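You operate a simulated robot arm through the tools that you are given. There is no shell and no other tool. Be economical: measure what you need, move in short steps, check, and stop when the job is done.

You run a simulated robot arm. Do the job below in one go: nothing can be reset, and whatever is moved stays where it is left.

TASK
Open the printer, brush the dust off its roller and shut the lid.
Fine: lift the roll out first and stand it beside the printer; the brush goes back.

The check looks at the end state, three seconds after you hand in, the way a careful person would. Anything else that was tipped, shoved, dropped, spilled or broken makes it a failure. Lids that push on must go on centred and level and be pressed home; caps that screw on are set level and turned clockwise until they are tight.

THE ROBOT
A 5-joint arm with a two-finger parallel gripper, fixed in place. Base frame: the origin is at the foot of the arm, x ahead of it, y to its left, z up; the work surface is at about z = 0. Readings come in mm, rad, newtons and seconds.
With the tool pointing down near the work surface it reaches from about 260 to 600 mm from the base axis. Its first joint turns from -1.152 to 1.152 rad. The tool tilts only in the upright plane through the base axis and itself; it spins freely about its own axis. Payload 1.57 kg.
The tool frame sits at the grasp point between the pads (the TCP): z along the fingers, y along the line on which they close. The tips reach 30 mm beyond it. Largest opening 80 mm; finger width 17, thickness 12; the body of the gripper, 40 by 82 mm, starts 80 mm behind the TCP.
Orientation is that of the tool frame in the base frame, as [roll, pitch, yaw] about the fixed x, y, z axes, in that order (R = Rz(yaw) Ry(pitch) Rx(roll)). With the fingers straight down and closing along the base's y, the tool's x points along the base's -x, its y along +y and its z along -z.

THE INTERFACE
- The arm moves only by the tool step_arm. Its argument "steps" is one flat list of numbers, 7 for each row, row after row: the shift along the tool's x, y, z in units of 400 mm (1.0 is 400 mm), then the turn, a rotation vector about the tool's x, y, z in units of 180 degrees (1.0 is 180 degrees), then the finger opening in mm, from 0 to 80. In form: [tx, ty, tz, wx, wy, wz, gripper, tx, ty, tz, wx, wy, wz, gripper, ...]. A call has 1 to 8 rows; each row is the pose to reach, as a shift and turn from the pose commanded when the call began, along the tool's axes at that moment. A call with a number of a shift or a turn outside -1 to 1 is refused whole. Each row takes 0.2 s and may step no farther than 50 mm and 0.15 rad from the row before; otherwise, or with a gripper value out of range, the whole call is refused. Where a pose cannot be reached the arm comes as near as it can. A force on the tool above 90 N (or 10 N above the force at the start of the call, whichever is more), or a blocked arm, ends the call early, and 0.2 s more pass. The fingers move at their own pace (about 153 mm/s each) and stop on an object; they squeeze with about 22 N. The grip force told is the motor's: it shows also when the fingers shut on nothing. Time passes only in rows, and 0.2 s behind the last, so rows that repeat a pose let the fingers close. The reply holds the time, the measured pose of the TCP, the force on the tool along the base axes, the opening and the grip force, in the units named above and with some noise, and new pictures: "pictures" is both (left out), scene, wrist or none.
- Cameras (640 x 400 px; columns grow to the right, rows downward): "scene" is fixed at [35.2, 385.2, 539.5]; the picture's right is [-0.78, -0.62, 0.00], its down [-0.26, 0.33, -0.91] and it looks along [0.56, -0.71, -0.42] (base axes); focal length 214 px, centre (320, 200). "wrist" rides on the gripper at [-32, 0, -78] in the tool frame; the picture's right is [0.00, -1.00, 0.00], its down [0.97, 0.00, -0.24] and it looks along [0.24, 0.00, 0.97] (tool axes); focal length 218 px, centre (320, 200).
- measure_at(camera, pixels): for up to 12 pixels [column, row] of the newest picture of that camera ("zoom" is the newest enlarged one), the place [x, y, z] in the base frame of the surface seen there, good to about 3 mm. No time passes.
- close_up(camera, box): a new picture of the part [left, top, right, bottom] of that camera's present view, enlarged. No time passes.
- hand_in(): hands the job in; it is judged then, once.

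Go step by step. Measure first, check grasps and placings, and put right what went wrong. The budget is 80 turns and 120 pictures, counting those below and the enlarged ones. Unless the task says otherwise, let go and move clear before handing in, and close with one line.

The tools are called after "Emit:" by a JSON object that holds its "method" and its "body". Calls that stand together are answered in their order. step_arm: Moves the arm, as the interface text tells. Its arguments: {"type":"object","properties":{"steps":{"type":"array","items":{"type":"number"}},"pictures":{"type":"string","enum":["both","scene","wrist","none"]}},"required":["steps"]} The other tools are called the same way: measure_at (camera, pixels) gives the place of the surface under pixels of a picture; close_up (camera, box) takes an enlarged picture of a part of a camera's view; hand_in () hands the job in.

At the start:

```text
time: 0.0
ee_pos: [263.4, 197.0, 470.3]
orientation: [3.141, 0.0, -3.141]
ft_force: [-0.1, -0.2, 0.0]
width: 79.9
grasp_force: 0.2
```

scene: 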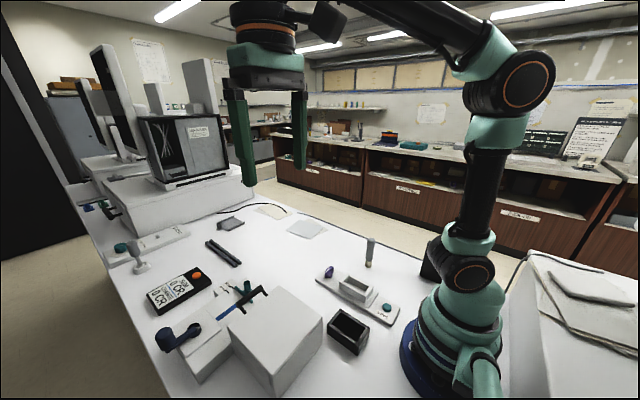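
wrist: 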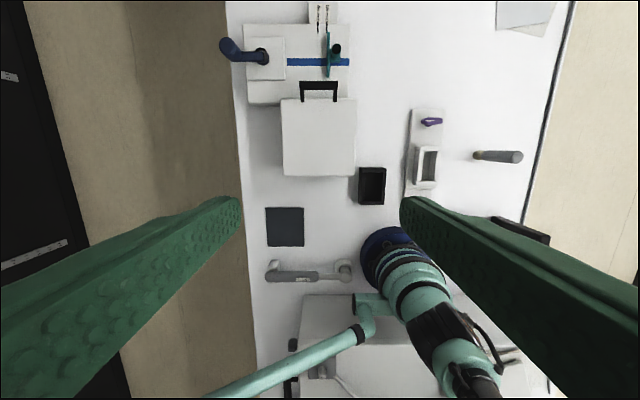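

The scene shows several objects, and I can't yet tell which is the printer (the white box near (275,340), or the device near (357,290)). I'll enlarge both views to find out.

Emit:
{"method": "close_up", "body": {"camera": "scene", "box": [100, 200, 420, 400]}}

Emit:
{"method": "close_up", "body": {"camera": "wrist", "box": [220, 0, 580, 225]}}

```text
2.00 times, centred on (260, 300) of scene
```

zoom: 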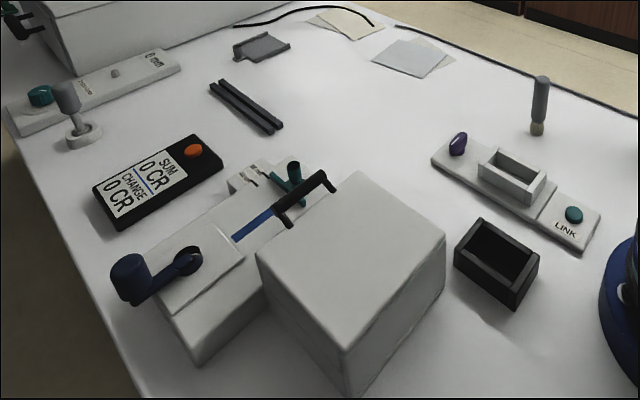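

```text
1.78 times, centred on (400, 112) of wrist
```

zoom: 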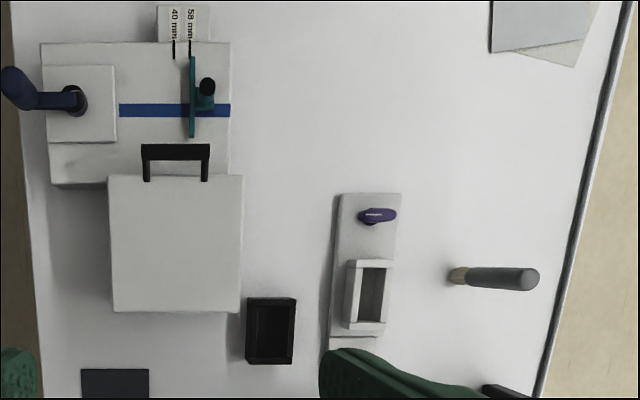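

The white box with the black handle (zoom (175,240)) looks like the printer, and the grey-handled thing at zoom (490,278) looks like the brush, standing on its bristles. I'll measure both.

Emit:
{"method": "measure_at", "body": {"camera": "zoom", "pixels": [[112, 180], [238, 180], [115, 308], [238, 308], [147, 152], [206, 152], [148, 178], [204, 178], [535, 279], [455, 277], [270, 330], [372, 290]]}}

Emit:
{"method": "measure_at", "body": {"camera": "scene", "pixels": [[370, 240], [370, 252], [369, 265], [321, 312], [275, 330], [270, 385], [270, 293], [235, 310], [281, 310], [262, 290], [355, 345], [330, 271]]}}

Emit:
{"method": "close_up", "body": {"camera": "scene", "box": [200, 270, 360, 400]}}

Emit:
{"method": "close_up", "body": {"camera": "scene", "box": [300, 220, 420, 295]}}

```text
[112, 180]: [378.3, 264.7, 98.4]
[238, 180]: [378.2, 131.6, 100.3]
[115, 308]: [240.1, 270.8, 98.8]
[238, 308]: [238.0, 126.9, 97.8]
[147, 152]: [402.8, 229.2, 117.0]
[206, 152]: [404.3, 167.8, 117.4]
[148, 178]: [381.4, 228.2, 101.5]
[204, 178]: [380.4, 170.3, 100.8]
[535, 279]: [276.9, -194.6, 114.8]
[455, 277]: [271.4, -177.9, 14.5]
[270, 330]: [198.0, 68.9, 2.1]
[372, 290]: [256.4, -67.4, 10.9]
```

```text
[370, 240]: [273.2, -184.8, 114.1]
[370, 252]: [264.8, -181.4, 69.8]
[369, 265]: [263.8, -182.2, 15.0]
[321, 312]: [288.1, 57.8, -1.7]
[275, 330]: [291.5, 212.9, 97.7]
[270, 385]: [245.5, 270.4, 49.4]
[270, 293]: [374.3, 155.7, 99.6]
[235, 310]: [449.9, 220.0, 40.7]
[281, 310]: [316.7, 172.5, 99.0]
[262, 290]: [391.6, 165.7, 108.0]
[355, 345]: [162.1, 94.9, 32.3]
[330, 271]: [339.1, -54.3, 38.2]
```

```text
3.08 times, centred on (280, 335) of scene
```

zoom: 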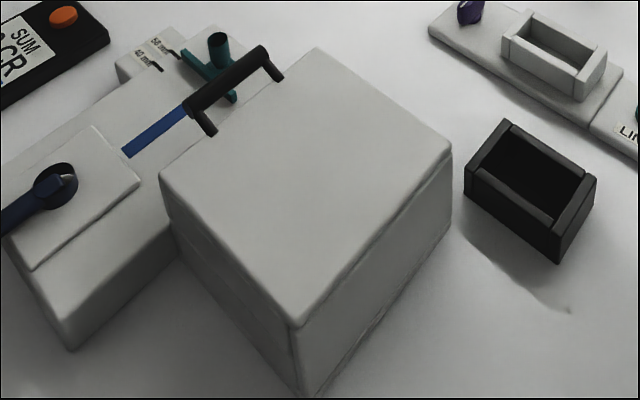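

```text
5.33 times, centred on (360, 258) of scene
```

zoom: 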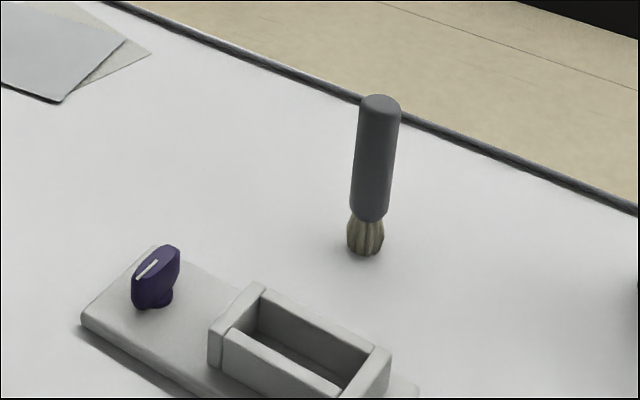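

The printer body spans x 238–378 and y 127–268 with its top at z 99. The lid handle is on the far (+x) side at about x 381–404, z 117, so the hinge is probably on the near side. I'll move above the handle for a closer look.

Emit:
{"method": "step_arm", "body": {"steps": [-0.07, 0, 0.095, 0, 0, 0, 80, -0.14, 0, 0.19, 0, 0, 0, 80, -0.21, 0, 0.285, 0, 0, 0, 80, -0.28, 0, 0.38, 0, 0, 0, 80, -0.35, 0, 0.475, 0, 0, 0, 80], "pictures": "both"}}

```text
time: 1.2
ee_pos: [402.7, 196.7, 280.5]
orientation: [-3.141, -0.001, 3.14]
ft_force: [-0.7, 0.4, -0.4]
width: 80.1
grasp_force: 0.0
```

scene: 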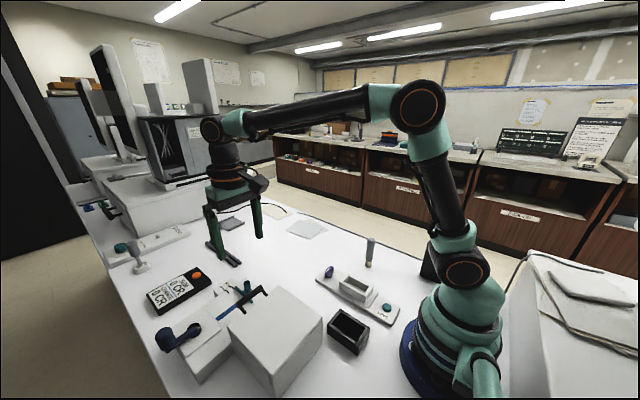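
wrist: 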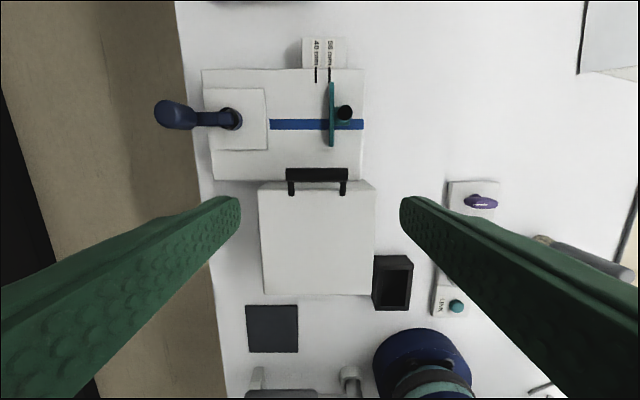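

Emit:
{"method": "close_up", "body": {"camera": "wrist", "box": [200, 60, 400, 200]}}

```text
2.86 times, centred on (300, 130) of wrist
```

zoom: 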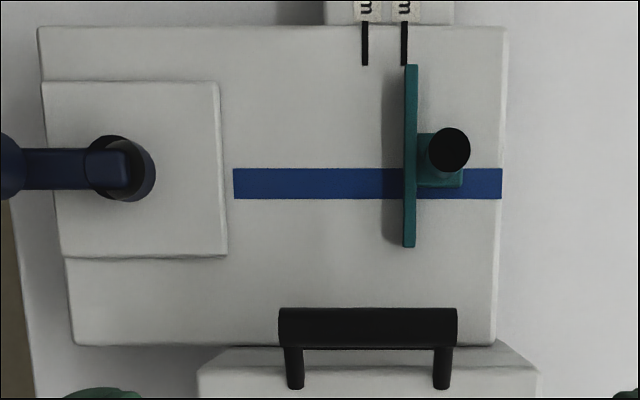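

Emit:
{"method": "measure_at", "body": {"camera": "zoom", "pixels": [[368, 312], [368, 330], [368, 344], [368, 356], [295, 365], [295, 385], [441, 385], [284, 330], [452, 330], [368, 375], [368, 290], [460, 60]]}}

Emit:
{"method": "close_up", "body": {"camera": "scene", "box": [205, 270, 325, 345]}}

```text
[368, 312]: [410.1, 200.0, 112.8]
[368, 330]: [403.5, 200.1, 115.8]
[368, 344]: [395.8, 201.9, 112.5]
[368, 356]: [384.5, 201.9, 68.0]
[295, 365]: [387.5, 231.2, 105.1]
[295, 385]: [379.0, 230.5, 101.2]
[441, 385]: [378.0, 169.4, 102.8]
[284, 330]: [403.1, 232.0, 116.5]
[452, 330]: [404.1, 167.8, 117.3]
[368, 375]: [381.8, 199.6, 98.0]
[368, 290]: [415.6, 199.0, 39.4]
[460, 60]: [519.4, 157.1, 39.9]
```

```text
5.33 times, centred on (265, 308) of scene
```

zoom: 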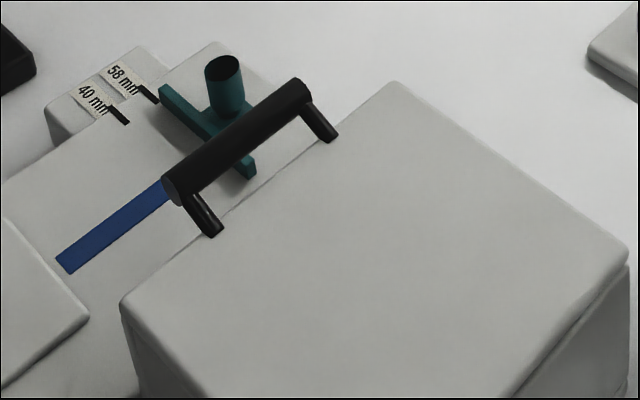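

The handle is a bar about 14 mm thick with its axis at x 403, z 109, running y 167–232. That fits the opening end to end. I'll lower so only the fingertips flank the bar ends, which lets it pivot in the grip as the lid swings.

Emit:
{"method": "step_arm", "body": {"steps": [0, 0.0075, 0.09, 0, 0, 0, 80, 0, 0.0075, 0.18, 0, 0, 0, 80, 0, 0.0075, 0.27, 0, 0, 0, 80, 0, 0.0075, 0.34, 0, 0, 0, 80, 0, 0.0075, 0.37, 0, 0, 0, 80], "pictures": "both"}}

```text
time: 2.5
ee_pos: [405.5, 199.5, 142.4]
orientation: [3.14, 0.005, 3.134]
ft_force: [-10.9, -6.9, 32.3]
width: 80.1
grasp_force: 0.1
stopped in row 5: the force on the tool passed its limit (the readings are from after the stop); the commanded pose is now the measured one
```

scene: 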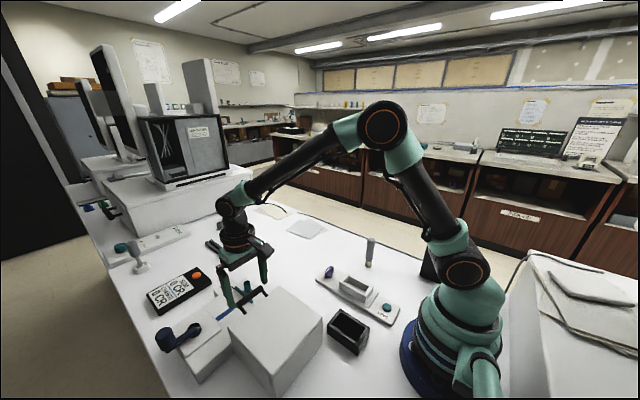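
wrist: 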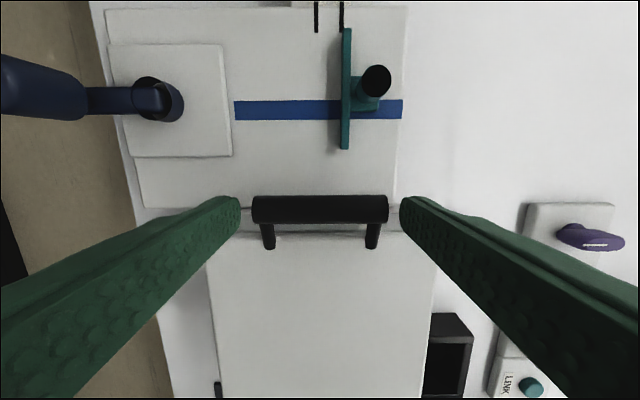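

The arm stopped at z 142 with about 32 N upward, so something touched with the tips near z 112. I'll enlarge the view before moving.

Emit:
{"method": "close_up", "body": {"camera": "wrist", "box": [210, 160, 430, 280]}}

Emit:
{"method": "close_up", "body": {"camera": "scene", "box": [180, 220, 340, 320]}}

```text
2.91 times, centred on (320, 220) of wrist
```

zoom: 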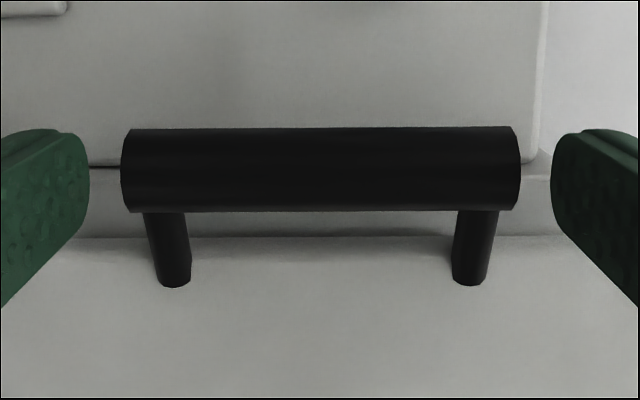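

```text
4.00 times, centred on (260, 270) of scene
```

zoom: 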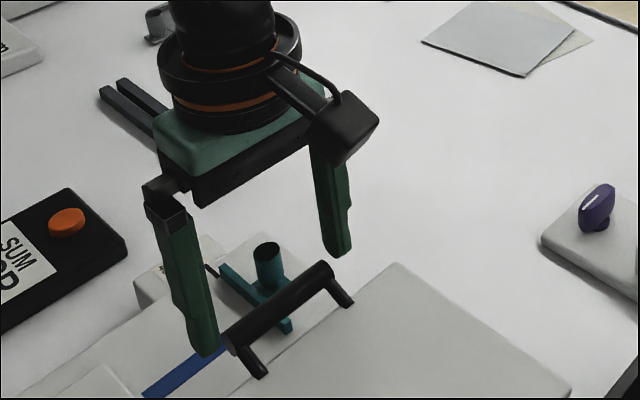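

Emit:
{"method": "measure_at", "body": {"camera": "wrist", "pixels": [[236, 205], [404, 205], [256, 205], [384, 205], [320, 200], [165, 100], [375, 75], [40, 80], [150, 85], [320, 228]]}}

Emit:
{"method": "step_arm", "body": {"steps": [0, 0, -0.0125, 0, 0, 0, 80, 0, 0, -0.0125, 0, 0, 0, 80], "pictures": "none"}}

```text
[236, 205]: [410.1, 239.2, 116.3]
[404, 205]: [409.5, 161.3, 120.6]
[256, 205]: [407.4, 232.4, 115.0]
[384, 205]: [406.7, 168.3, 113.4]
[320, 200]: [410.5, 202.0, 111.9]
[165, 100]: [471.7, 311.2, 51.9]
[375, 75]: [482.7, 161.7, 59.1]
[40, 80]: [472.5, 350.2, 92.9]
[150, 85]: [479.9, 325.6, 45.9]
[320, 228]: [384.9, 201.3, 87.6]
```

```text
time: 3.1
ee_pos: [404.7, 199.1, 143.1]
orientation: [3.141, 0.005, 3.137]
ft_force: [1.1, -3.1, 2.6]
width: 80.3
grasp_force: 0.2
```

Backing off 5 mm brought the force close to zero. I'll creep down again in small steps and see whether the contact repeats.

Emit:
{"method": "step_arm", "body": {"steps": [0.002, 0.0015, 0.01, 0, 0, 0, 80, 0.002, 0.0015, 0.02, 0, 0, 0, 80, 0.002, 0.0015, 0.02, 0, 0, 0, 80], "pictures": "none"}}

```text
time: 3.9
ee_pos: [405.2, 200.6, 140.9]
orientation: [3.139, 0.009, 3.134]
ft_force: [-9.6, -18.2, 61.2]
width: 80.2
grasp_force: 0.8
```

There is contact at both bar ends; the gap is too tight for an end-to-end grip. I'll raise, turn the tool 90° and grip the bar from above between its posts, using only the fingertips and closing along x.

Emit:
{"method": "step_arm", "body": {"steps": [0, 0, -0.05, 0, 0, 0, 80, 0, 0, -0.12, 0, 0, 0, 80, 0, 0, -0.12, 0, 0, 0.047, 80, 0, 0, -0.12, 0, 0, 0.094, 80, 0, 0, -0.12, 0, 0, 0.141, 80, 0, 0, -0.12, 0, 0, 0.188, 80, 0, 0, -0.12, 0, 0, 0.235, 80], "pictures": "none"}}

Emit:
{"method": "step_arm", "body": {"steps": [0, 0, 0, 0, 0, 0.047, 70, 0, 0, 0, 0, 0, 0.094, 60, 0, 0, 0, 0, 0, 0.141, 50, 0, 0, 0, 0, 0, 0.188, 50, 0, 0, 0, 0, 0, 0.235, 50, 0, 0, 0, 0, 0, 0.265, 50], "pictures": "both"}}

```text
time: 5.5
ee_pos: [405.5, 200.2, 185.4]
orientation: [3.137, 0.001, 2.394]
ft_force: [0.1, 0.8, -0.4]
width: 80.2
grasp_force: 0.0
```

```text
time: 6.9
ee_pos: [404.2, 201.6, 185.4]
orientation: [3.137, -0.002, 1.563]
ft_force: [0.4, -0.2, 0.2]
width: 50.0
grasp_force: 0.1
```

scene: 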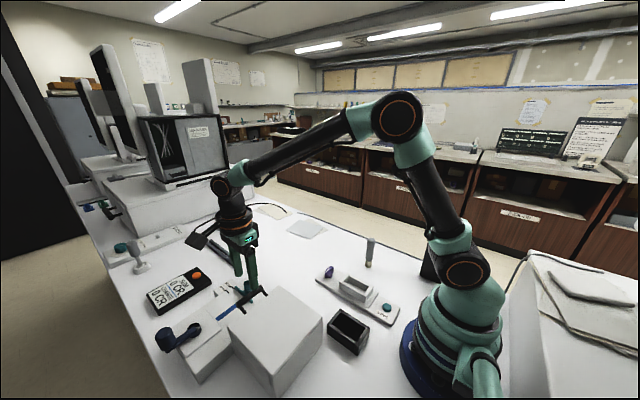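
wrist: 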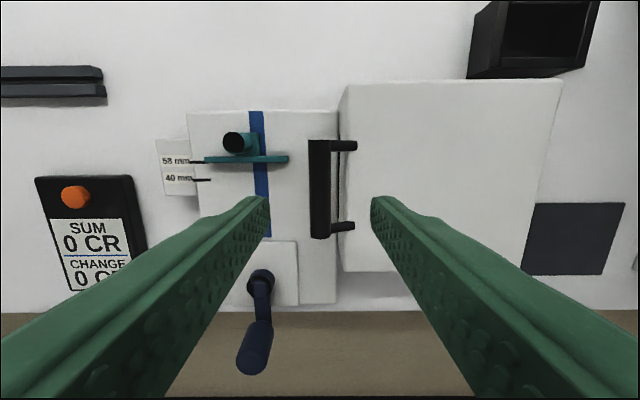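

Both fingers now lie along x. I'll narrow the opening to 23 mm, centre on x 403 and descend to TCP z 133, which puts the tips near z 103, just above the lid.

Emit:
{"method": "step_arm", "body": {"steps": [-0.004, -0.003, 0, 0, 0, 0, 23, -0.004, -0.003, 0.03, 0, 0, 0, 23, -0.004, -0.003, 0.08, 0, 0, 0, 23, -0.004, -0.003, 0.11, 0, 0, 0, 23, -0.004, -0.003, 0.131, 0, 0, 0, 23, -0.004, -0.003, 0.131, 0, 0, 0, 23], "pictures": "both"}}

Emit:
{"method": "close_up", "body": {"camera": "scene", "box": [180, 220, 340, 320]}}

```text
time: 8.3
ee_pos: [403.9, 198.2, 132.5]
orientation: [3.138, -0.003, 1.563]
ft_force: [1.2, 0.0, -0.2]
width: 22.9
grasp_force: 0.1
```

scene: 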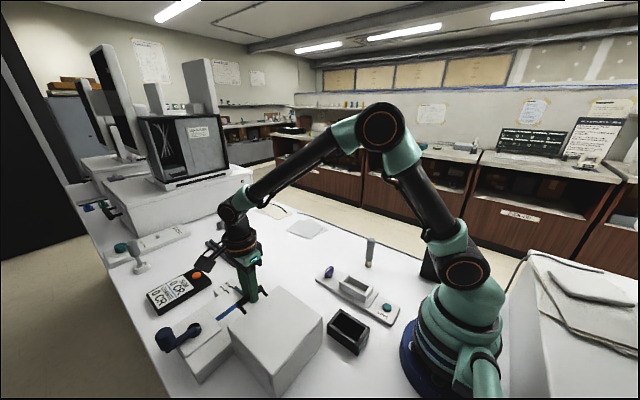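
wrist: 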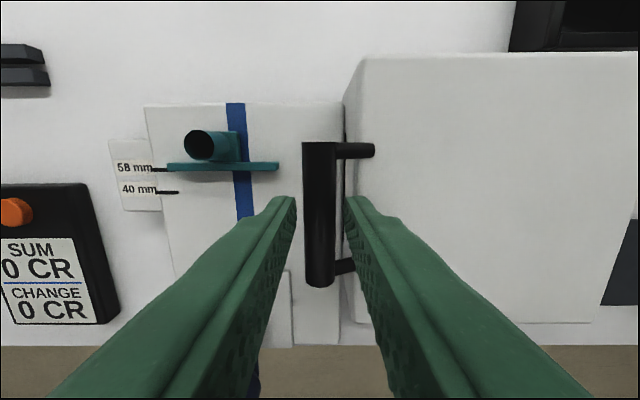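

```text
4.00 times, centred on (260, 270) of scene
```

zoom: 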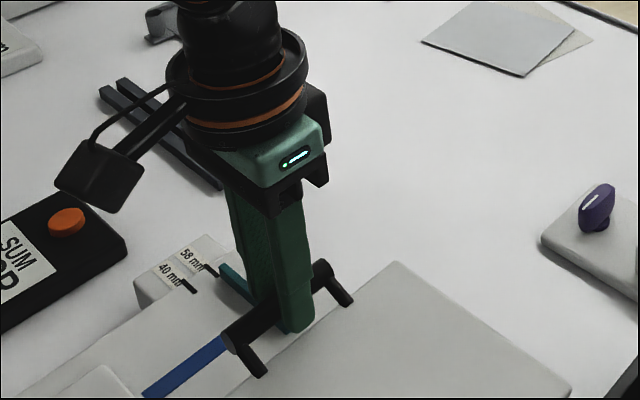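

The fingers straddle the bar with no contact force. I'll close on it.

Emit:
{"method": "step_arm", "body": {"steps": [0, 0, 0, 0, 0, 0, 5, 0, 0, 0, 0, 0, 0, 5], "pictures": "none"}}

```text
time: 8.9
ee_pos: [403.6, 198.1, 133.6]
orientation: [3.138, -0.003, 1.564]
ft_force: [1.8, -0.9, -1.2]
width: 15.6
grasp_force: 31.7
```

The bar is gripped at 15.6 mm. I'll lift along an arc about an assumed hinge at (240, 92) for the first 24°.

Emit:
{"method": "step_arm", "body": {"steps": [0, -0.002, -0.02, 0, 0, 0, 5, 0, -0.0065, -0.042, 0, 0, 0, 5, 0, -0.018, -0.084, 0, 0, 0, 5, 0, -0.033, -0.124, 0, 0, 0, 5, 0, -0.0525, -0.1625, 0, 0, 0, 5], "pictures": "scene"}}

Emit:
{"method": "close_up", "body": {"camera": "scene", "box": [180, 220, 340, 390]}}

```text
time: 10.1
ee_pos: [385.2, 197.7, 197.8]
orientation: [3.131, -0.004, 1.562]
ft_force: [23.2, -10.6, 9.7]
width: 15.6
grasp_force: 31.4
```

scene: 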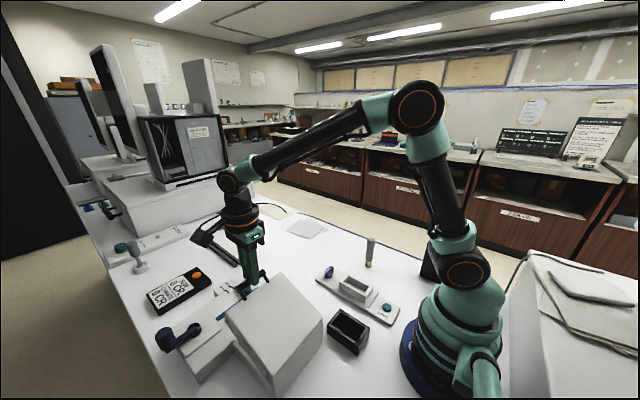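

```text
2.35 times, centred on (260, 305) of scene
```

zoom: 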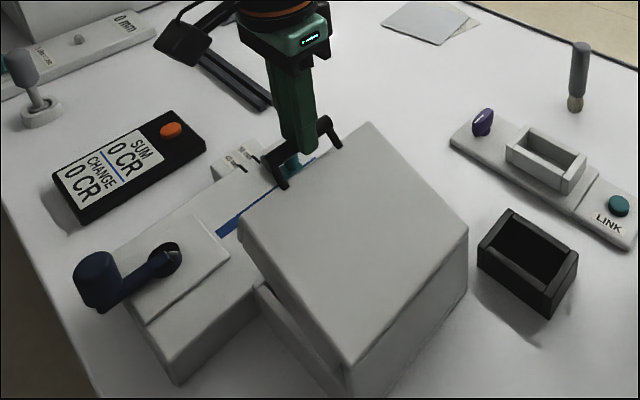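

The lid is opening. The readings fit a hinge at the top rear edge, about (238, 99), so I'll continue along that arc to about 58°.

Emit:
{"method": "step_arm", "body": {"steps": [0, -0.019, -0.0435, 0, 0, 0, 5, 0, -0.0545, -0.089, 0, 0, 0, 5, 0, -0.096, -0.129, 0, 0, 0, 5, 0, -0.1425, -0.163, 0, 0, 0, 5, 0, -0.1425, -0.163, 0, 0, 0, 5], "pictures": "scene"}}

```text
time: 11.3
ee_pos: [322.2, 198.8, 261.2]
orientation: [-3.14, 0.001, 1.566]
ft_force: [-1.8, 11.0, -2.8]
width: 15.4
grasp_force: 31.0
```

scene: 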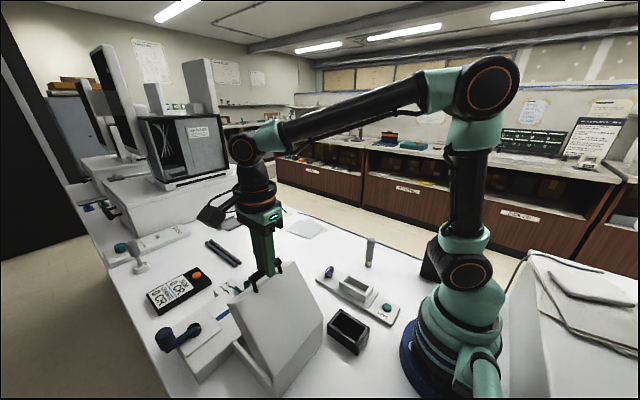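

The readings now fit a hinge at (247, 99) with radius 157, and the lid is at about 58°. I'll continue to just past vertical.

Emit:
{"method": "step_arm", "body": {"steps": [0, -0.063, -0.018, 0, 0, 0, 5, 0, -0.1155, -0.0335, 0, 0, 0, 5, 0, -0.17, -0.041, 0, 0, 0, 5, 0, -0.225, -0.041, 0, 0, 0, 5, 0, -0.225, -0.041, 0, 0, 0, 5], "pictures": "both"}}

```text
time: 12.5
ee_pos: [234.4, 199.7, 281.0]
orientation: [3.136, -0.003, 1.567]
ft_force: [-0.7, -0.2, 25.2]
width: 15.4
grasp_force: 31.4
```

scene: 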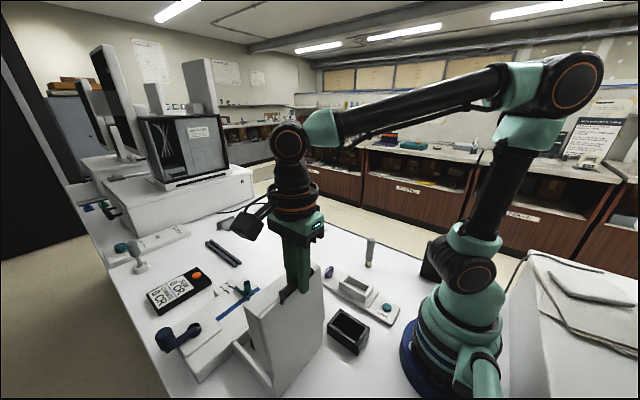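
wrist: 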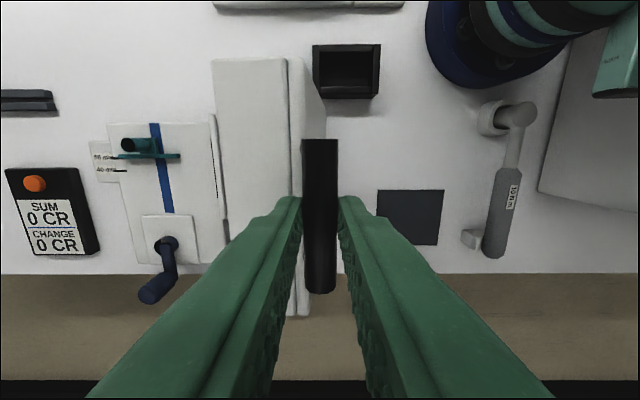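

The lid is about vertical. I'll ease it a little further back to find its stop.

Emit:
{"method": "step_arm", "body": {"steps": [0, -0.027, 0.006, 0, 0, 0, 5, 0, -0.054, 0.01, 0, 0, 0, 5, 0, -0.08, 0.017, 0, 0, 0, 5, 0, -0.08, 0.017, 0, 0, 0, 5], "pictures": "scene"}}

```text
time: 13.5
ee_pos: [202.3, 199.8, 271.1]
orientation: [3.139, -0.004, 1.564]
ft_force: [-4.4, -0.1, 24.2]
width: 15.3
grasp_force: 31.2
```

scene: 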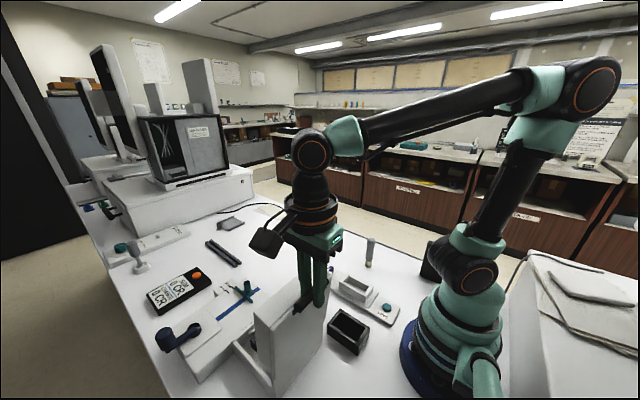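

The lid is at about 103° with little resistance. I'll open the fingers slightly while still flanking the bar, to see whether it stays up.

Emit:
{"method": "step_arm", "body": {"steps": [0, 0, 0, 0, 0, 0, 30, 0, 0, 0, 0, 0, 0, 30, 0, 0, 0, 0, 0, 0, 30], "pictures": "both"}}

```text
time: 14.3
ee_pos: [201.6, 199.5, 272.5]
orientation: [3.139, -0.001, 1.564]
ft_force: [-3.1, -0.8, 15.4]
width: 28.3
grasp_force: 0.0
```

scene: 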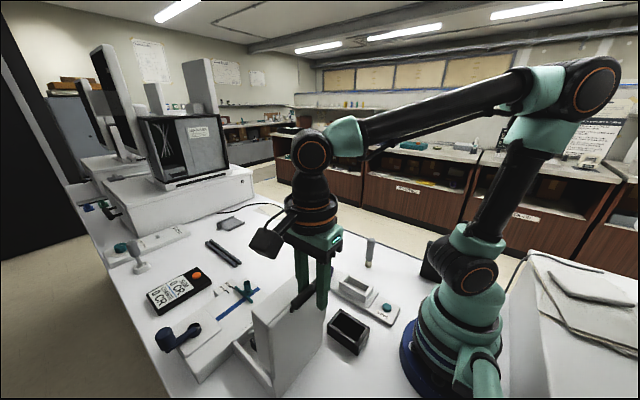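
wrist: 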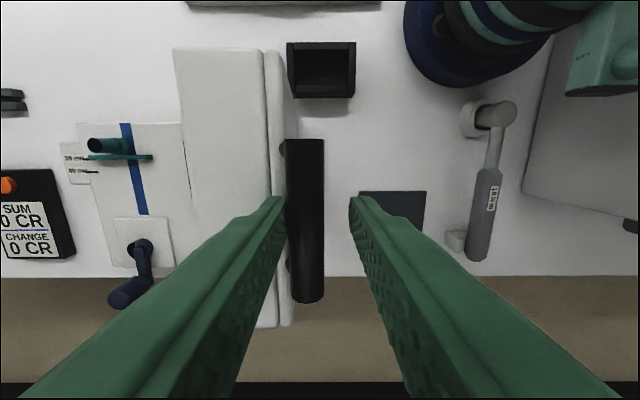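

The bar drifted about 4 mm toward +x against the finger. I'll raise a few mm and push it further back with the straddling finger.

Emit:
{"method": "step_arm", "body": {"steps": [0, 0, -0.008, 0, 0, 0, 30, 0, -0.03, -0.006, 0, 0, 0, 30, 0, -0.06, 0.004, 0, 0, 0, 30, 0, -0.08, 0.012, 0, 0, 0, 30, 0, -0.08, 0.012, 0, 0, 0, 30], "pictures": "both"}}

```text
time: 15.5
ee_pos: [171.0, 200.6, 266.7]
orientation: [3.138, -0.003, 1.562]
ft_force: [-1.6, -4.1, 9.9]
width: 28.5
grasp_force: 0.0
```

scene: 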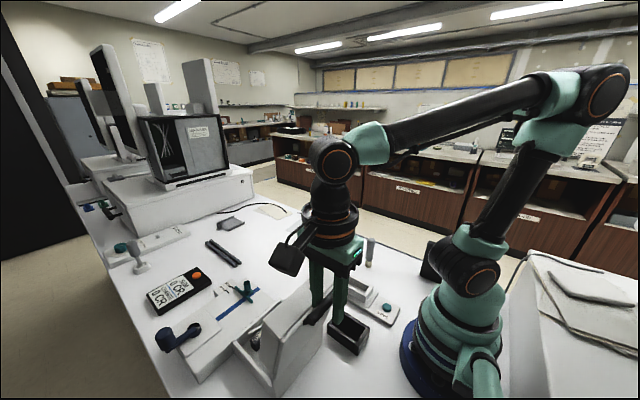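
wrist: 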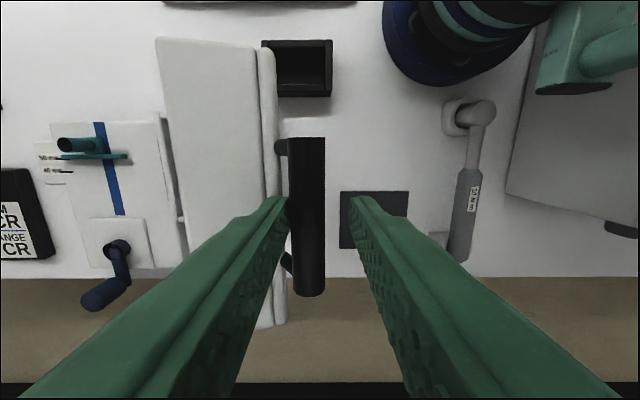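

The lid is now near 115°. I'll rise straight up, clear of the bar, and see whether it holds.

Emit:
{"method": "step_arm", "body": {"steps": [0, 0, -0.03, 0, 0, 0, 34, 0, 0, -0.08, 0, 0, 0, 34, 0, 0, -0.18, 0, 0, 0, 34, 0, 0, -0.28, 0, 0, 0, 34], "pictures": "both"}}

Emit:
{"method": "close_up", "body": {"camera": "scene", "box": [200, 250, 360, 400]}}

```text
time: 16.5
ee_pos: [173.4, 199.8, 378.7]
orientation: [3.14, -0.002, 1.564]
ft_force: [-0.1, 0.2, -0.2]
width: 34.1
grasp_force: 0.2
```

scene: 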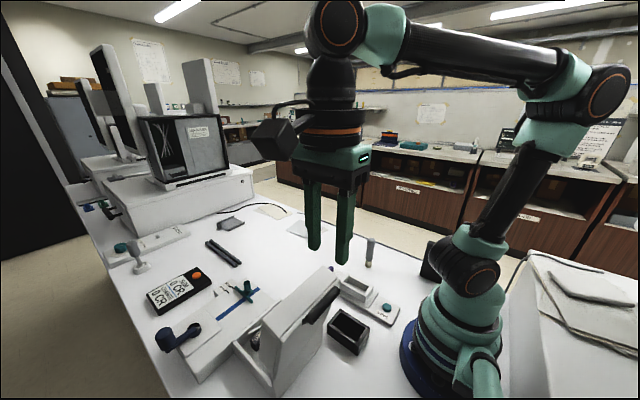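
wrist: 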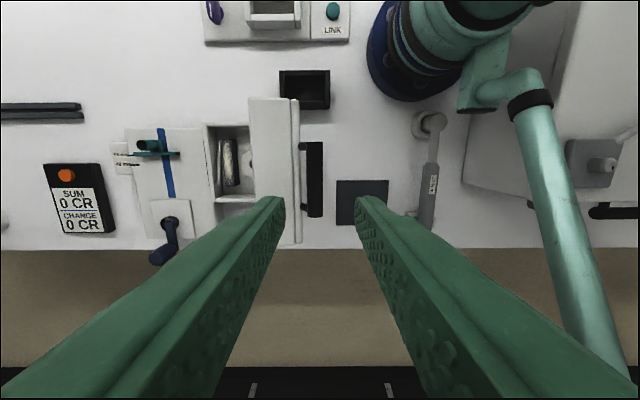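

```text
2.67 times, centred on (280, 325) of scene
```

zoom: 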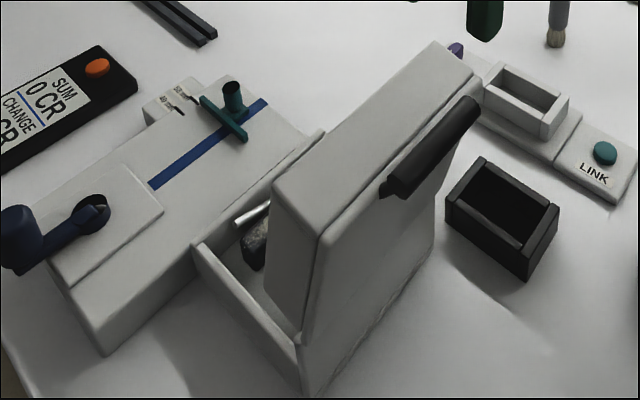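

The lid holds open, and inside I can see a roll and a roller near wrist (228,160). I'll move out over the open bay to look in.

Emit:
{"method": "step_arm", "body": {"steps": [0, 0.1, 0, 0, 0, 0, 60, 0, 0.2, 0, 0, 0, 0, 80, 0, 0.3, 0, 0, 0, 0, 80, 0, 0.38, 0, 0, 0, 0, 80], "pictures": "wrist"}}

Emit:
{"method": "close_up", "body": {"camera": "wrist", "box": [230, 80, 430, 220]}}

```text
time: 17.5
ee_pos: [322.8, 198.3, 378.8]
orientation: [3.139, -0.002, 1.567]
ft_force: [-0.1, 0.7, -0.4]
width: 80.5
grasp_force: 0.0
```

wrist: 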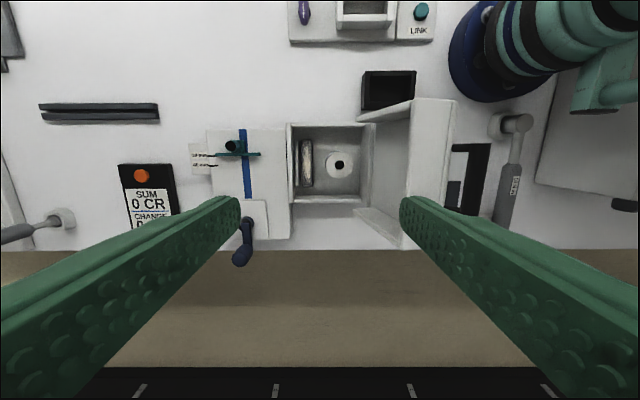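

```text
2.86 times, centred on (330, 150) of wrist
```

zoom: 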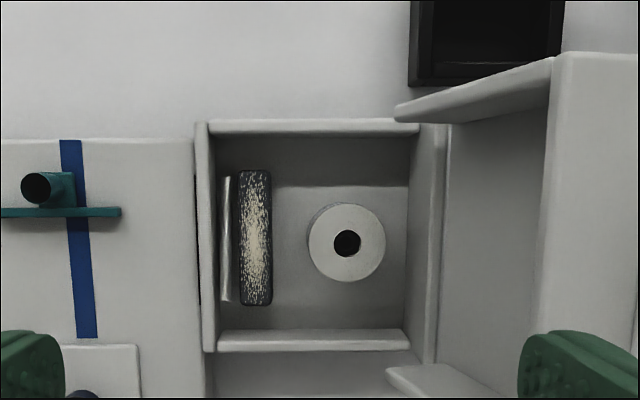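

The roll already stands on end in the bay at zoom (346,243). The dusty roller is at (255,237), with a metal bar beside it at (228,237). I'll measure them.

Emit:
{"method": "measure_at", "body": {"camera": "zoom", "pixels": [[346, 212], [346, 276], [315, 243], [380, 243], [255, 178], [255, 298], [255, 237], [244, 237], [267, 237], [228, 237], [300, 300], [290, 160]]}}

Emit:
{"method": "measure_at", "body": {"camera": "wrist", "pixels": [[292, 127], [292, 200], [306, 123], [370, 123], [365, 200], [410, 102], [450, 100], [388, 90], [420, 245], [340, 225], [337, 70]]}}

```text
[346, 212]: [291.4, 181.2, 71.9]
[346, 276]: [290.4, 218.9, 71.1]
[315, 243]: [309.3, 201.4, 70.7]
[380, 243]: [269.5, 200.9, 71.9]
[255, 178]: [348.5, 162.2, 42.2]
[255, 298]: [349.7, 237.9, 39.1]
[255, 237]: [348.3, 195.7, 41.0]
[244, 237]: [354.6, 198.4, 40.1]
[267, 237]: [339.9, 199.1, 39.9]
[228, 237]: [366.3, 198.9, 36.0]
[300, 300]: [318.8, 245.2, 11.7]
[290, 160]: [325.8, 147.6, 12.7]
```

```text
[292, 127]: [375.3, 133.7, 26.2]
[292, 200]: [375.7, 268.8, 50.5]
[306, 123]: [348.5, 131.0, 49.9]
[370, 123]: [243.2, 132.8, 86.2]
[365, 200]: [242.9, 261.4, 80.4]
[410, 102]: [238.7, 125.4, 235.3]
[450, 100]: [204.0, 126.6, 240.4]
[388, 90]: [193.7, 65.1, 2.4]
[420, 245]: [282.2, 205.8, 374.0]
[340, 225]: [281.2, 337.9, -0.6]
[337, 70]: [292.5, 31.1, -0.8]
```

The roll is centred at (290, 200) with its top at z 72, and is about 43 mm across. I'll turn the tool back so it closes along y, over the roll and safely above the lid.

Emit:
{"method": "step_arm", "body": {"steps": [0, -0.02, 0.025, 0, 0, -0.047, 64, 0, -0.04, 0.05, 0, 0, -0.094, 64, 0, -0.06, 0.075, 0, 0, -0.141, 64, 0, -0.08, 0.1, 0, 0, -0.188, 64, 0.004, -0.082, 0.12, 0, 0, -0.235, 64, 0.004, -0.082, 0.14, 0, 0, -0.282, 64, 0.004, -0.082, 0.16, 0, 0, -0.329, 64, 0.004, -0.082, 0.18, 0, 0, -0.376, 64], "pictures": "none"}}

Emit:
{"method": "step_arm", "body": {"steps": [0, 0, 0, 0, 0, -0.047, 64, 0, 0, 0, 0, 0, -0.094, 64, 0, 0, 0, 0, 0, -0.124, 64, 0, 0, 0, 0, 0, -0.124, 64], "pictures": "both"}}

```text
time: 19.3
ee_pos: [288.6, 201.1, 307.0]
orientation: [3.138, 0.002, 2.749]
ft_force: [1.1, -0.6, 0.5]
width: 64.0
grasp_force: 0.1
```

```text
time: 20.3
ee_pos: [288.8, 201.3, 307.5]
orientation: [3.14, 0.004, 3.136]
ft_force: [0.8, -0.2, -0.4]
width: 64.0
grasp_force: 0.0
```

scene: 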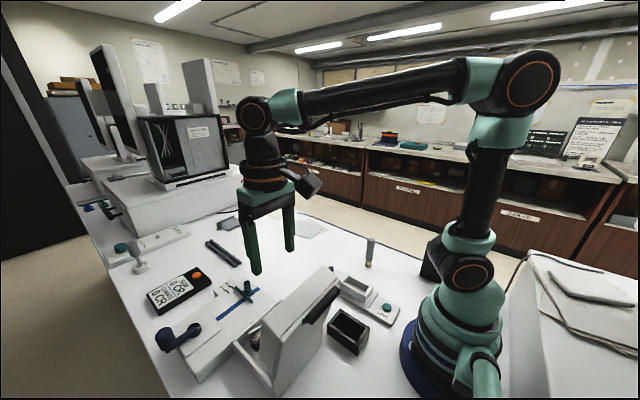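
wrist: 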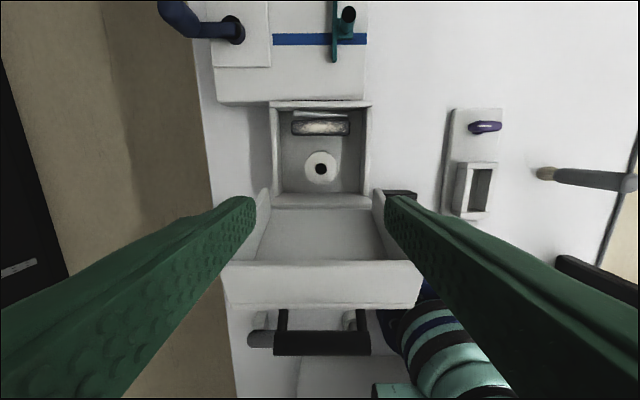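

Emit:
{"method": "measure_at", "body": {"camera": "wrist", "pixels": [[320, 263], [250, 263], [382, 263], [262, 193], [320, 208], [378, 195], [320, 155], [320, 181], [306, 168], [335, 168]]}}

```text
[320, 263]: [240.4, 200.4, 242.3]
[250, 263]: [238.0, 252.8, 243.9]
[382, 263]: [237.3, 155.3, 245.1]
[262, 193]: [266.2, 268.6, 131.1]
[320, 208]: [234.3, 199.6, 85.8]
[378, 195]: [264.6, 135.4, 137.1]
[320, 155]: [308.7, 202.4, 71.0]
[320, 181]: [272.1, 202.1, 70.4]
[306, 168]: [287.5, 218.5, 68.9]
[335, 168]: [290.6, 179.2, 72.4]
```

The roll is at (290, 201), and the lid's top lip at x 240, z 243 leaves room. I'll descend to z 110 and check clearances.

Emit:
{"method": "step_arm", "body": {"steps": [-0.004, 0, 0.1, 0, 0, 0, 64, -0.004, 0, 0.2, 0, 0, 0, 64, -0.004, 0, 0.3, 0, 0, 0, 64, -0.004, 0, 0.4, 0, 0, 0, 64, -0.004, 0, 0.49, 0, 0, 0, 64], "pictures": "both"}}

```text
time: 21.5
ee_pos: [292.4, 199.7, 123.8]
orientation: [-3.14, -0.004, 3.138]
ft_force: [-4.4, -5.4, 21.2]
width: 63.8
grasp_force: 0.0
stopped in row 5: the force on the tool passed its limit (the readings are from after the stop); the commanded pose is now the measured one
```

scene: 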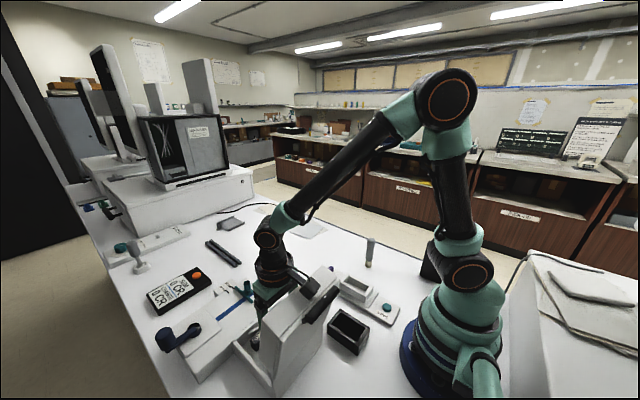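
wrist: 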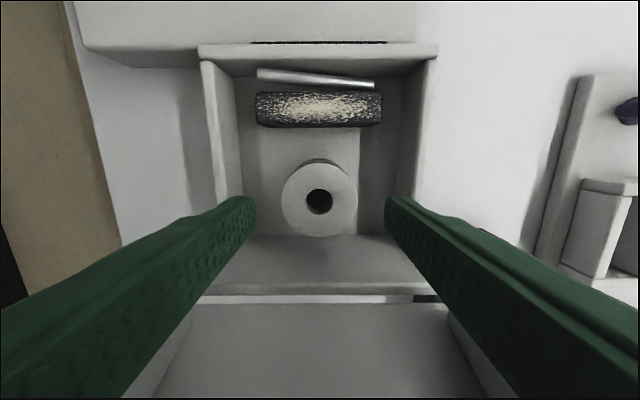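

It stopped at z 124 with about 21 N upward, and nothing in the wrist view is under the tips. I'll enlarge the scene view to find what's touching.

Emit:
{"method": "close_up", "body": {"camera": "scene", "box": [200, 200, 380, 400]}}

Emit:
{"method": "measure_at", "body": {"camera": "wrist", "pixels": [[320, 307], [320, 275], [180, 340], [460, 340], [250, 215], [390, 215], [320, 165], [320, 235], [280, 205], [357, 205], [270, 305], [320, 296]]}}

```text
2.00 times, centred on (290, 300) of scene
```

zoom: 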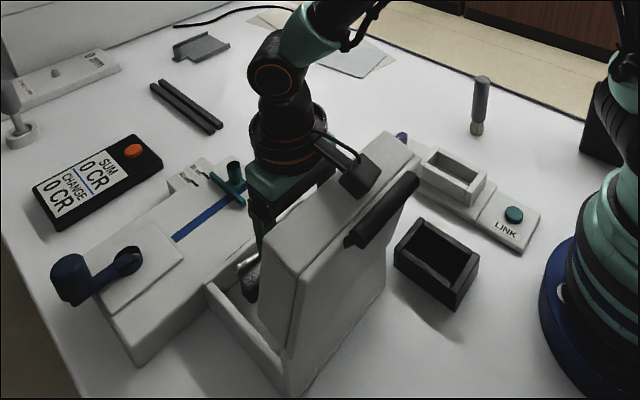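

```text
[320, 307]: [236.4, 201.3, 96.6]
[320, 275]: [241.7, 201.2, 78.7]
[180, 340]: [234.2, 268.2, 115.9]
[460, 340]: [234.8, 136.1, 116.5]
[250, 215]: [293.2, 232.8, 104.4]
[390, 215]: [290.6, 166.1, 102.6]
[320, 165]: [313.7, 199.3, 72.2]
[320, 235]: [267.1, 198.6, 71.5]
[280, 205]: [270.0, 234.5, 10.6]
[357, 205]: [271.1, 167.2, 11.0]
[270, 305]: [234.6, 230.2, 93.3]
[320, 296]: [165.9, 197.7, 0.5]
```

The dark module on the gripper's tool +x side sits over the lid's top lip and is what touches. I'll back up and spin 180° so it faces away from the lid.

Emit:
{"method": "step_arm", "body": {"steps": [0, 0, -0.1, 0, 0, 0, 64, 0, 0, -0.2, 0, 0, 0, 64, 0, 0, -0.3, 0, 0, 0, 64, 0, 0, -0.42, 0, 0, 0, 64, 0, 0, -0.42, 0, 0, 0.047, 64, 0, 0, -0.42, 0, 0, 0.094, 64, 0, 0, -0.42, 0, 0, 0.141, 64, 0, 0, -0.42, 0, 0, 0.188, 64], "pictures": "none"}}

Emit:
{"method": "step_arm", "body": {"steps": [0, 0, 0, 0, 0, 0.047, 64, 0, 0, 0, 0, 0, 0.094, 64, 0, 0, 0, 0, 0, 0.141, 64, 0, 0, 0, 0, 0, 0.188, 64, 0, 0, 0, 0, 0, 0.235, 64, 0, 0, 0, 0, 0, 0.282, 64, 0, 0, 0, 0, 0, 0.329, 64, 0, 0, 0, 0, 0, 0.376, 64], "pictures": "none"}}

Emit:
{"method": "step_arm", "body": {"steps": [0, 0, 0, 0, 0, 0.047, 64, 0, 0, 0, 0, 0, 0.094, 64, 0, 0, 0, 0, 0, 0.141, 64, 0, 0, 0, 0, 0, 0.188, 64, 0, 0, 0, 0, 0, 0.235, 64, 0, 0, 0, 0, 0, 0.282, 64, 0, 0, 0, 0, 0, 0.329, 64, 0, 0, 0, 0, 0, 0.376, 64], "pictures": "none"}}

```text
time: 23.3
ee_pos: [292.1, 199.7, 289.8]
orientation: [-3.138, -0.001, 2.543]
ft_force: [0.1, -0.6, 0.6]
width: 63.9
grasp_force: 0.0
```

```text
time: 25.1
ee_pos: [292.2, 200.2, 290.3]
orientation: [3.141, 0.002, 1.363]
ft_force: [0.3, 1.1, 0.4]
width: 64.2
grasp_force: 0.1
```

```text
time: 26.9
ee_pos: [340.3, 29.0, 287.3]
orientation: [3.14, 0.002, 0.217]
ft_force: [0.3, -0.4, -0.1]
width: 63.9
grasp_force: 0.0
out of reach, approached as far as the arm can: row 5, 6, 7, 8
```

The spin hit a joint limit and the base swung to (340, 29), touching nothing. I'll grip the roll closing along x instead, with the module toward +y, and turn back after raising first.

Emit:
{"method": "step_arm", "body": {"steps": [0, 0, -0.08, 0, 0, 0, 54, 0, 0, -0.08, 0, 0, -0.047, 54, 0, 0, -0.08, 0, 0, -0.094, 54, 0, 0, -0.08, 0, 0, -0.141, 54, 0, 0, -0.08, 0, 0, -0.188, 54, 0, 0, -0.08, 0, 0, -0.235, 54, 0, 0, -0.08, 0, 0, -0.282, 54, 0, 0, -0.08, 0, 0, -0.329, 54], "pictures": "none"}}

```text
time: 28.7
ee_pos: [339.9, 24.6, 322.3]
orientation: [3.141, 0.002, 1.219]
ft_force: [-0.5, -0.8, 0.8]
width: 54.0
grasp_force: 0.1
out of reach, approached as far as the arm can: row 1
```

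Emit:
{"method": "step_arm", "body": {"steps": [0, 0, 0, 0, 0, -0.04, 54, 0, 0, 0, 0, 0, -0.08, 54, 0, 0, 0, 0, 0, -0.112, 54], "pictures": "none"}}

```text
time: 29.5
ee_pos: [341.5, 25.9, 323.3]
orientation: [-3.141, -0.001, 1.573]
ft_force: [-1.2, 1.2, 0.8]
width: 54.1
grasp_force: 0.0
```

Emit:
{"method": "step_arm", "body": {"steps": [0.11, -0.032, 0, 0, 0, 0, 54, 0.22, -0.064, 0, 0, 0, 0, 54, 0.33, -0.096, 0, 0, 0, 0, 54, 0.4375, -0.128, 0, 0, 0, 0, 54, 0.4375, -0.128, 0, 0, 0, 0, 54], "pictures": "wrist"}}

```text
time: 30.7
ee_pos: [287.5, 200.9, 323.7]
orientation: [-3.14, 0.001, 1.568]
ft_force: [0.2, 0.4, 0.5]
width: 54.1
grasp_force: 0.0
```

wrist: 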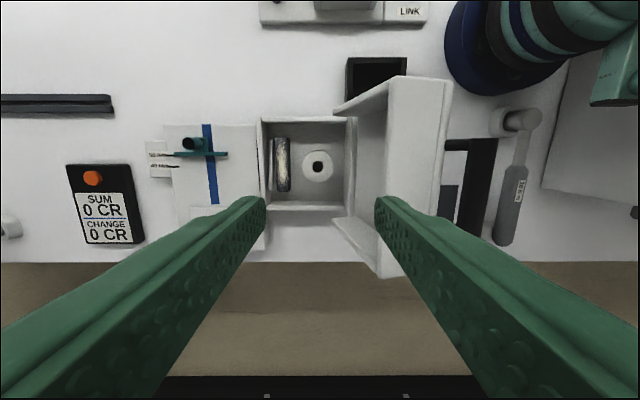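

The fingers are lined up along x over the roll. I'll descend to about z 110 and check.

Emit:
{"method": "step_arm", "body": {"steps": [0, 0.009, 0.1, 0, 0, 0, 54, 0, 0.009, 0.2, 0, 0, 0, 54, 0, 0.009, 0.3, 0, 0, 0, 54, 0, 0.009, 0.4, 0, 0, 0, 54, 0, 0.009, 0.47, 0, 0, 0, 54, 0, 0.009, 0.53, 0, 0, 0, 54], "pictures": "both"}}

```text
time: 32.1
ee_pos: [293.7, 199.4, 109.4]
orientation: [-3.14, 0.002, 1.57]
ft_force: [-1.2, -0.8, -0.1]
width: 53.9
grasp_force: 0.0
```

scene: 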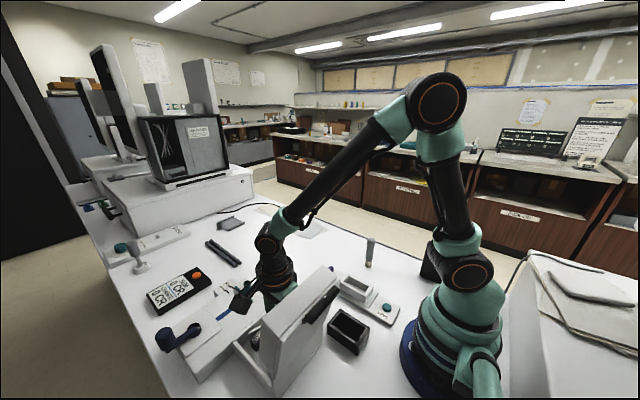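
wrist: 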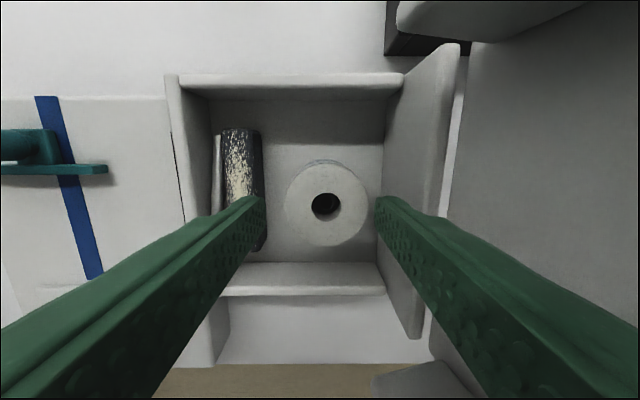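

The way is clear. The roll is about 4 mm toward −x of the tool, so I'll shift over and lower to TCP z 60.

Emit:
{"method": "step_arm", "body": {"steps": [0.003, -0.009, 0.01, 0, 0, 0, 54, 0.003, -0.009, 0.05, 0, 0, 0, 54, 0.003, -0.009, 0.09, 0, 0, 0, 54, 0.003, -0.009, 0.123, 0, 0, 0, 54], "pictures": "none"}}

Emit:
{"method": "step_arm", "body": {"steps": [0, 0, 0, 0, 0, 0, 30, 0, 0, 0, 0, 0, 0, 30], "pictures": "wrist"}}

```text
time: 33.1
ee_pos: [290.2, 200.4, 61.6]
orientation: [-3.14, 0.002, 1.57]
ft_force: [-0.6, 0.3, -0.1]
width: 54.1
grasp_force: 0.1
```

```text
time: 33.7
ee_pos: [288.8, 199.8, 62.5]
orientation: [-3.14, 0.002, 1.571]
ft_force: [0.3, -0.2, -2.6]
width: 47.5
grasp_force: 22.6
```

wrist: 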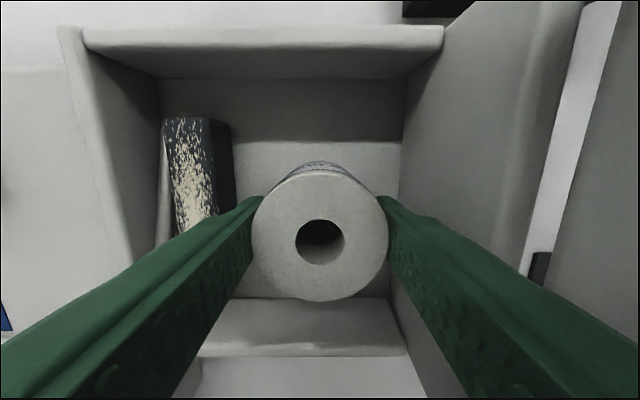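

The roll is held at 47.5 mm. I'll lift straight up, move out in +x to clear the lid's side wall, then carry it toward −y.

Emit:
{"method": "step_arm", "body": {"steps": [0, 0, -0.05, 0, 0, 0, 30, 0, 0, -0.15, 0, 0, 0, 30, 0, 0, -0.25, 0, 0, 0, 30, 0, 0, -0.345, 0, 0, 0, 30, 0, 0.08, -0.345, 0, 0, 0, 30, 0, 0.16, -0.345, 0, 0, 0, 30], "pictures": "scene"}}

```text
time: 35.1
ee_pos: [353.4, 202.9, 197.1]
orientation: [-3.138, 0.001, 1.57]
ft_force: [0.3, 0.9, -1.3]
width: 47.2
grasp_force: 22.1
```

scene: 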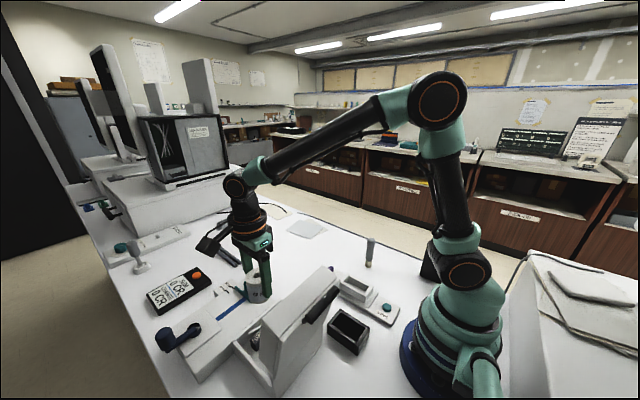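

Emit:
{"method": "step_arm", "body": {"steps": [-0.1, 0, 0, 0, 0, 0, 30, -0.2, 0, 0, 0, 0, 0, 30, -0.3, -0.02, 0, 0, 0, 0, 30, -0.3575, -0.045, 0, 0, 0, 0, 30, -0.3575, -0.045, 0.1, 0, 0, 0, 30, -0.3575, -0.045, 0.2, 0, 0, 0, 30, -0.3575, -0.045, 0.29, 0, 0, 0, 30, -0.3575, -0.045, 0.335, 0, 0, 0, 30], "pictures": "both"}}

```text
time: 36.9
ee_pos: [335.0, 59.0, 65.8]
orientation: [-3.138, 0.0, 1.571]
ft_force: [0.2, -0.1, -0.8]
width: 47.6
grasp_force: 21.7
```

scene: 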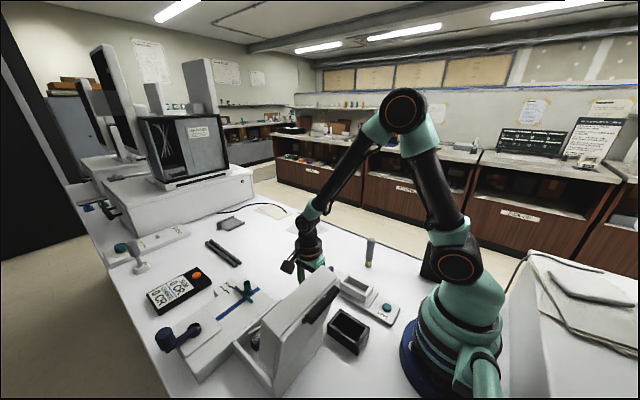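
wrist: 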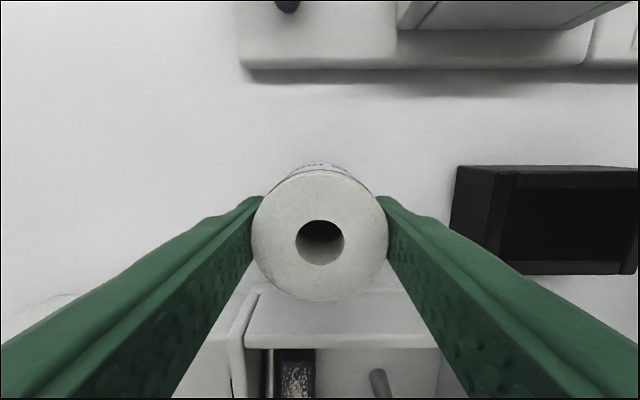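

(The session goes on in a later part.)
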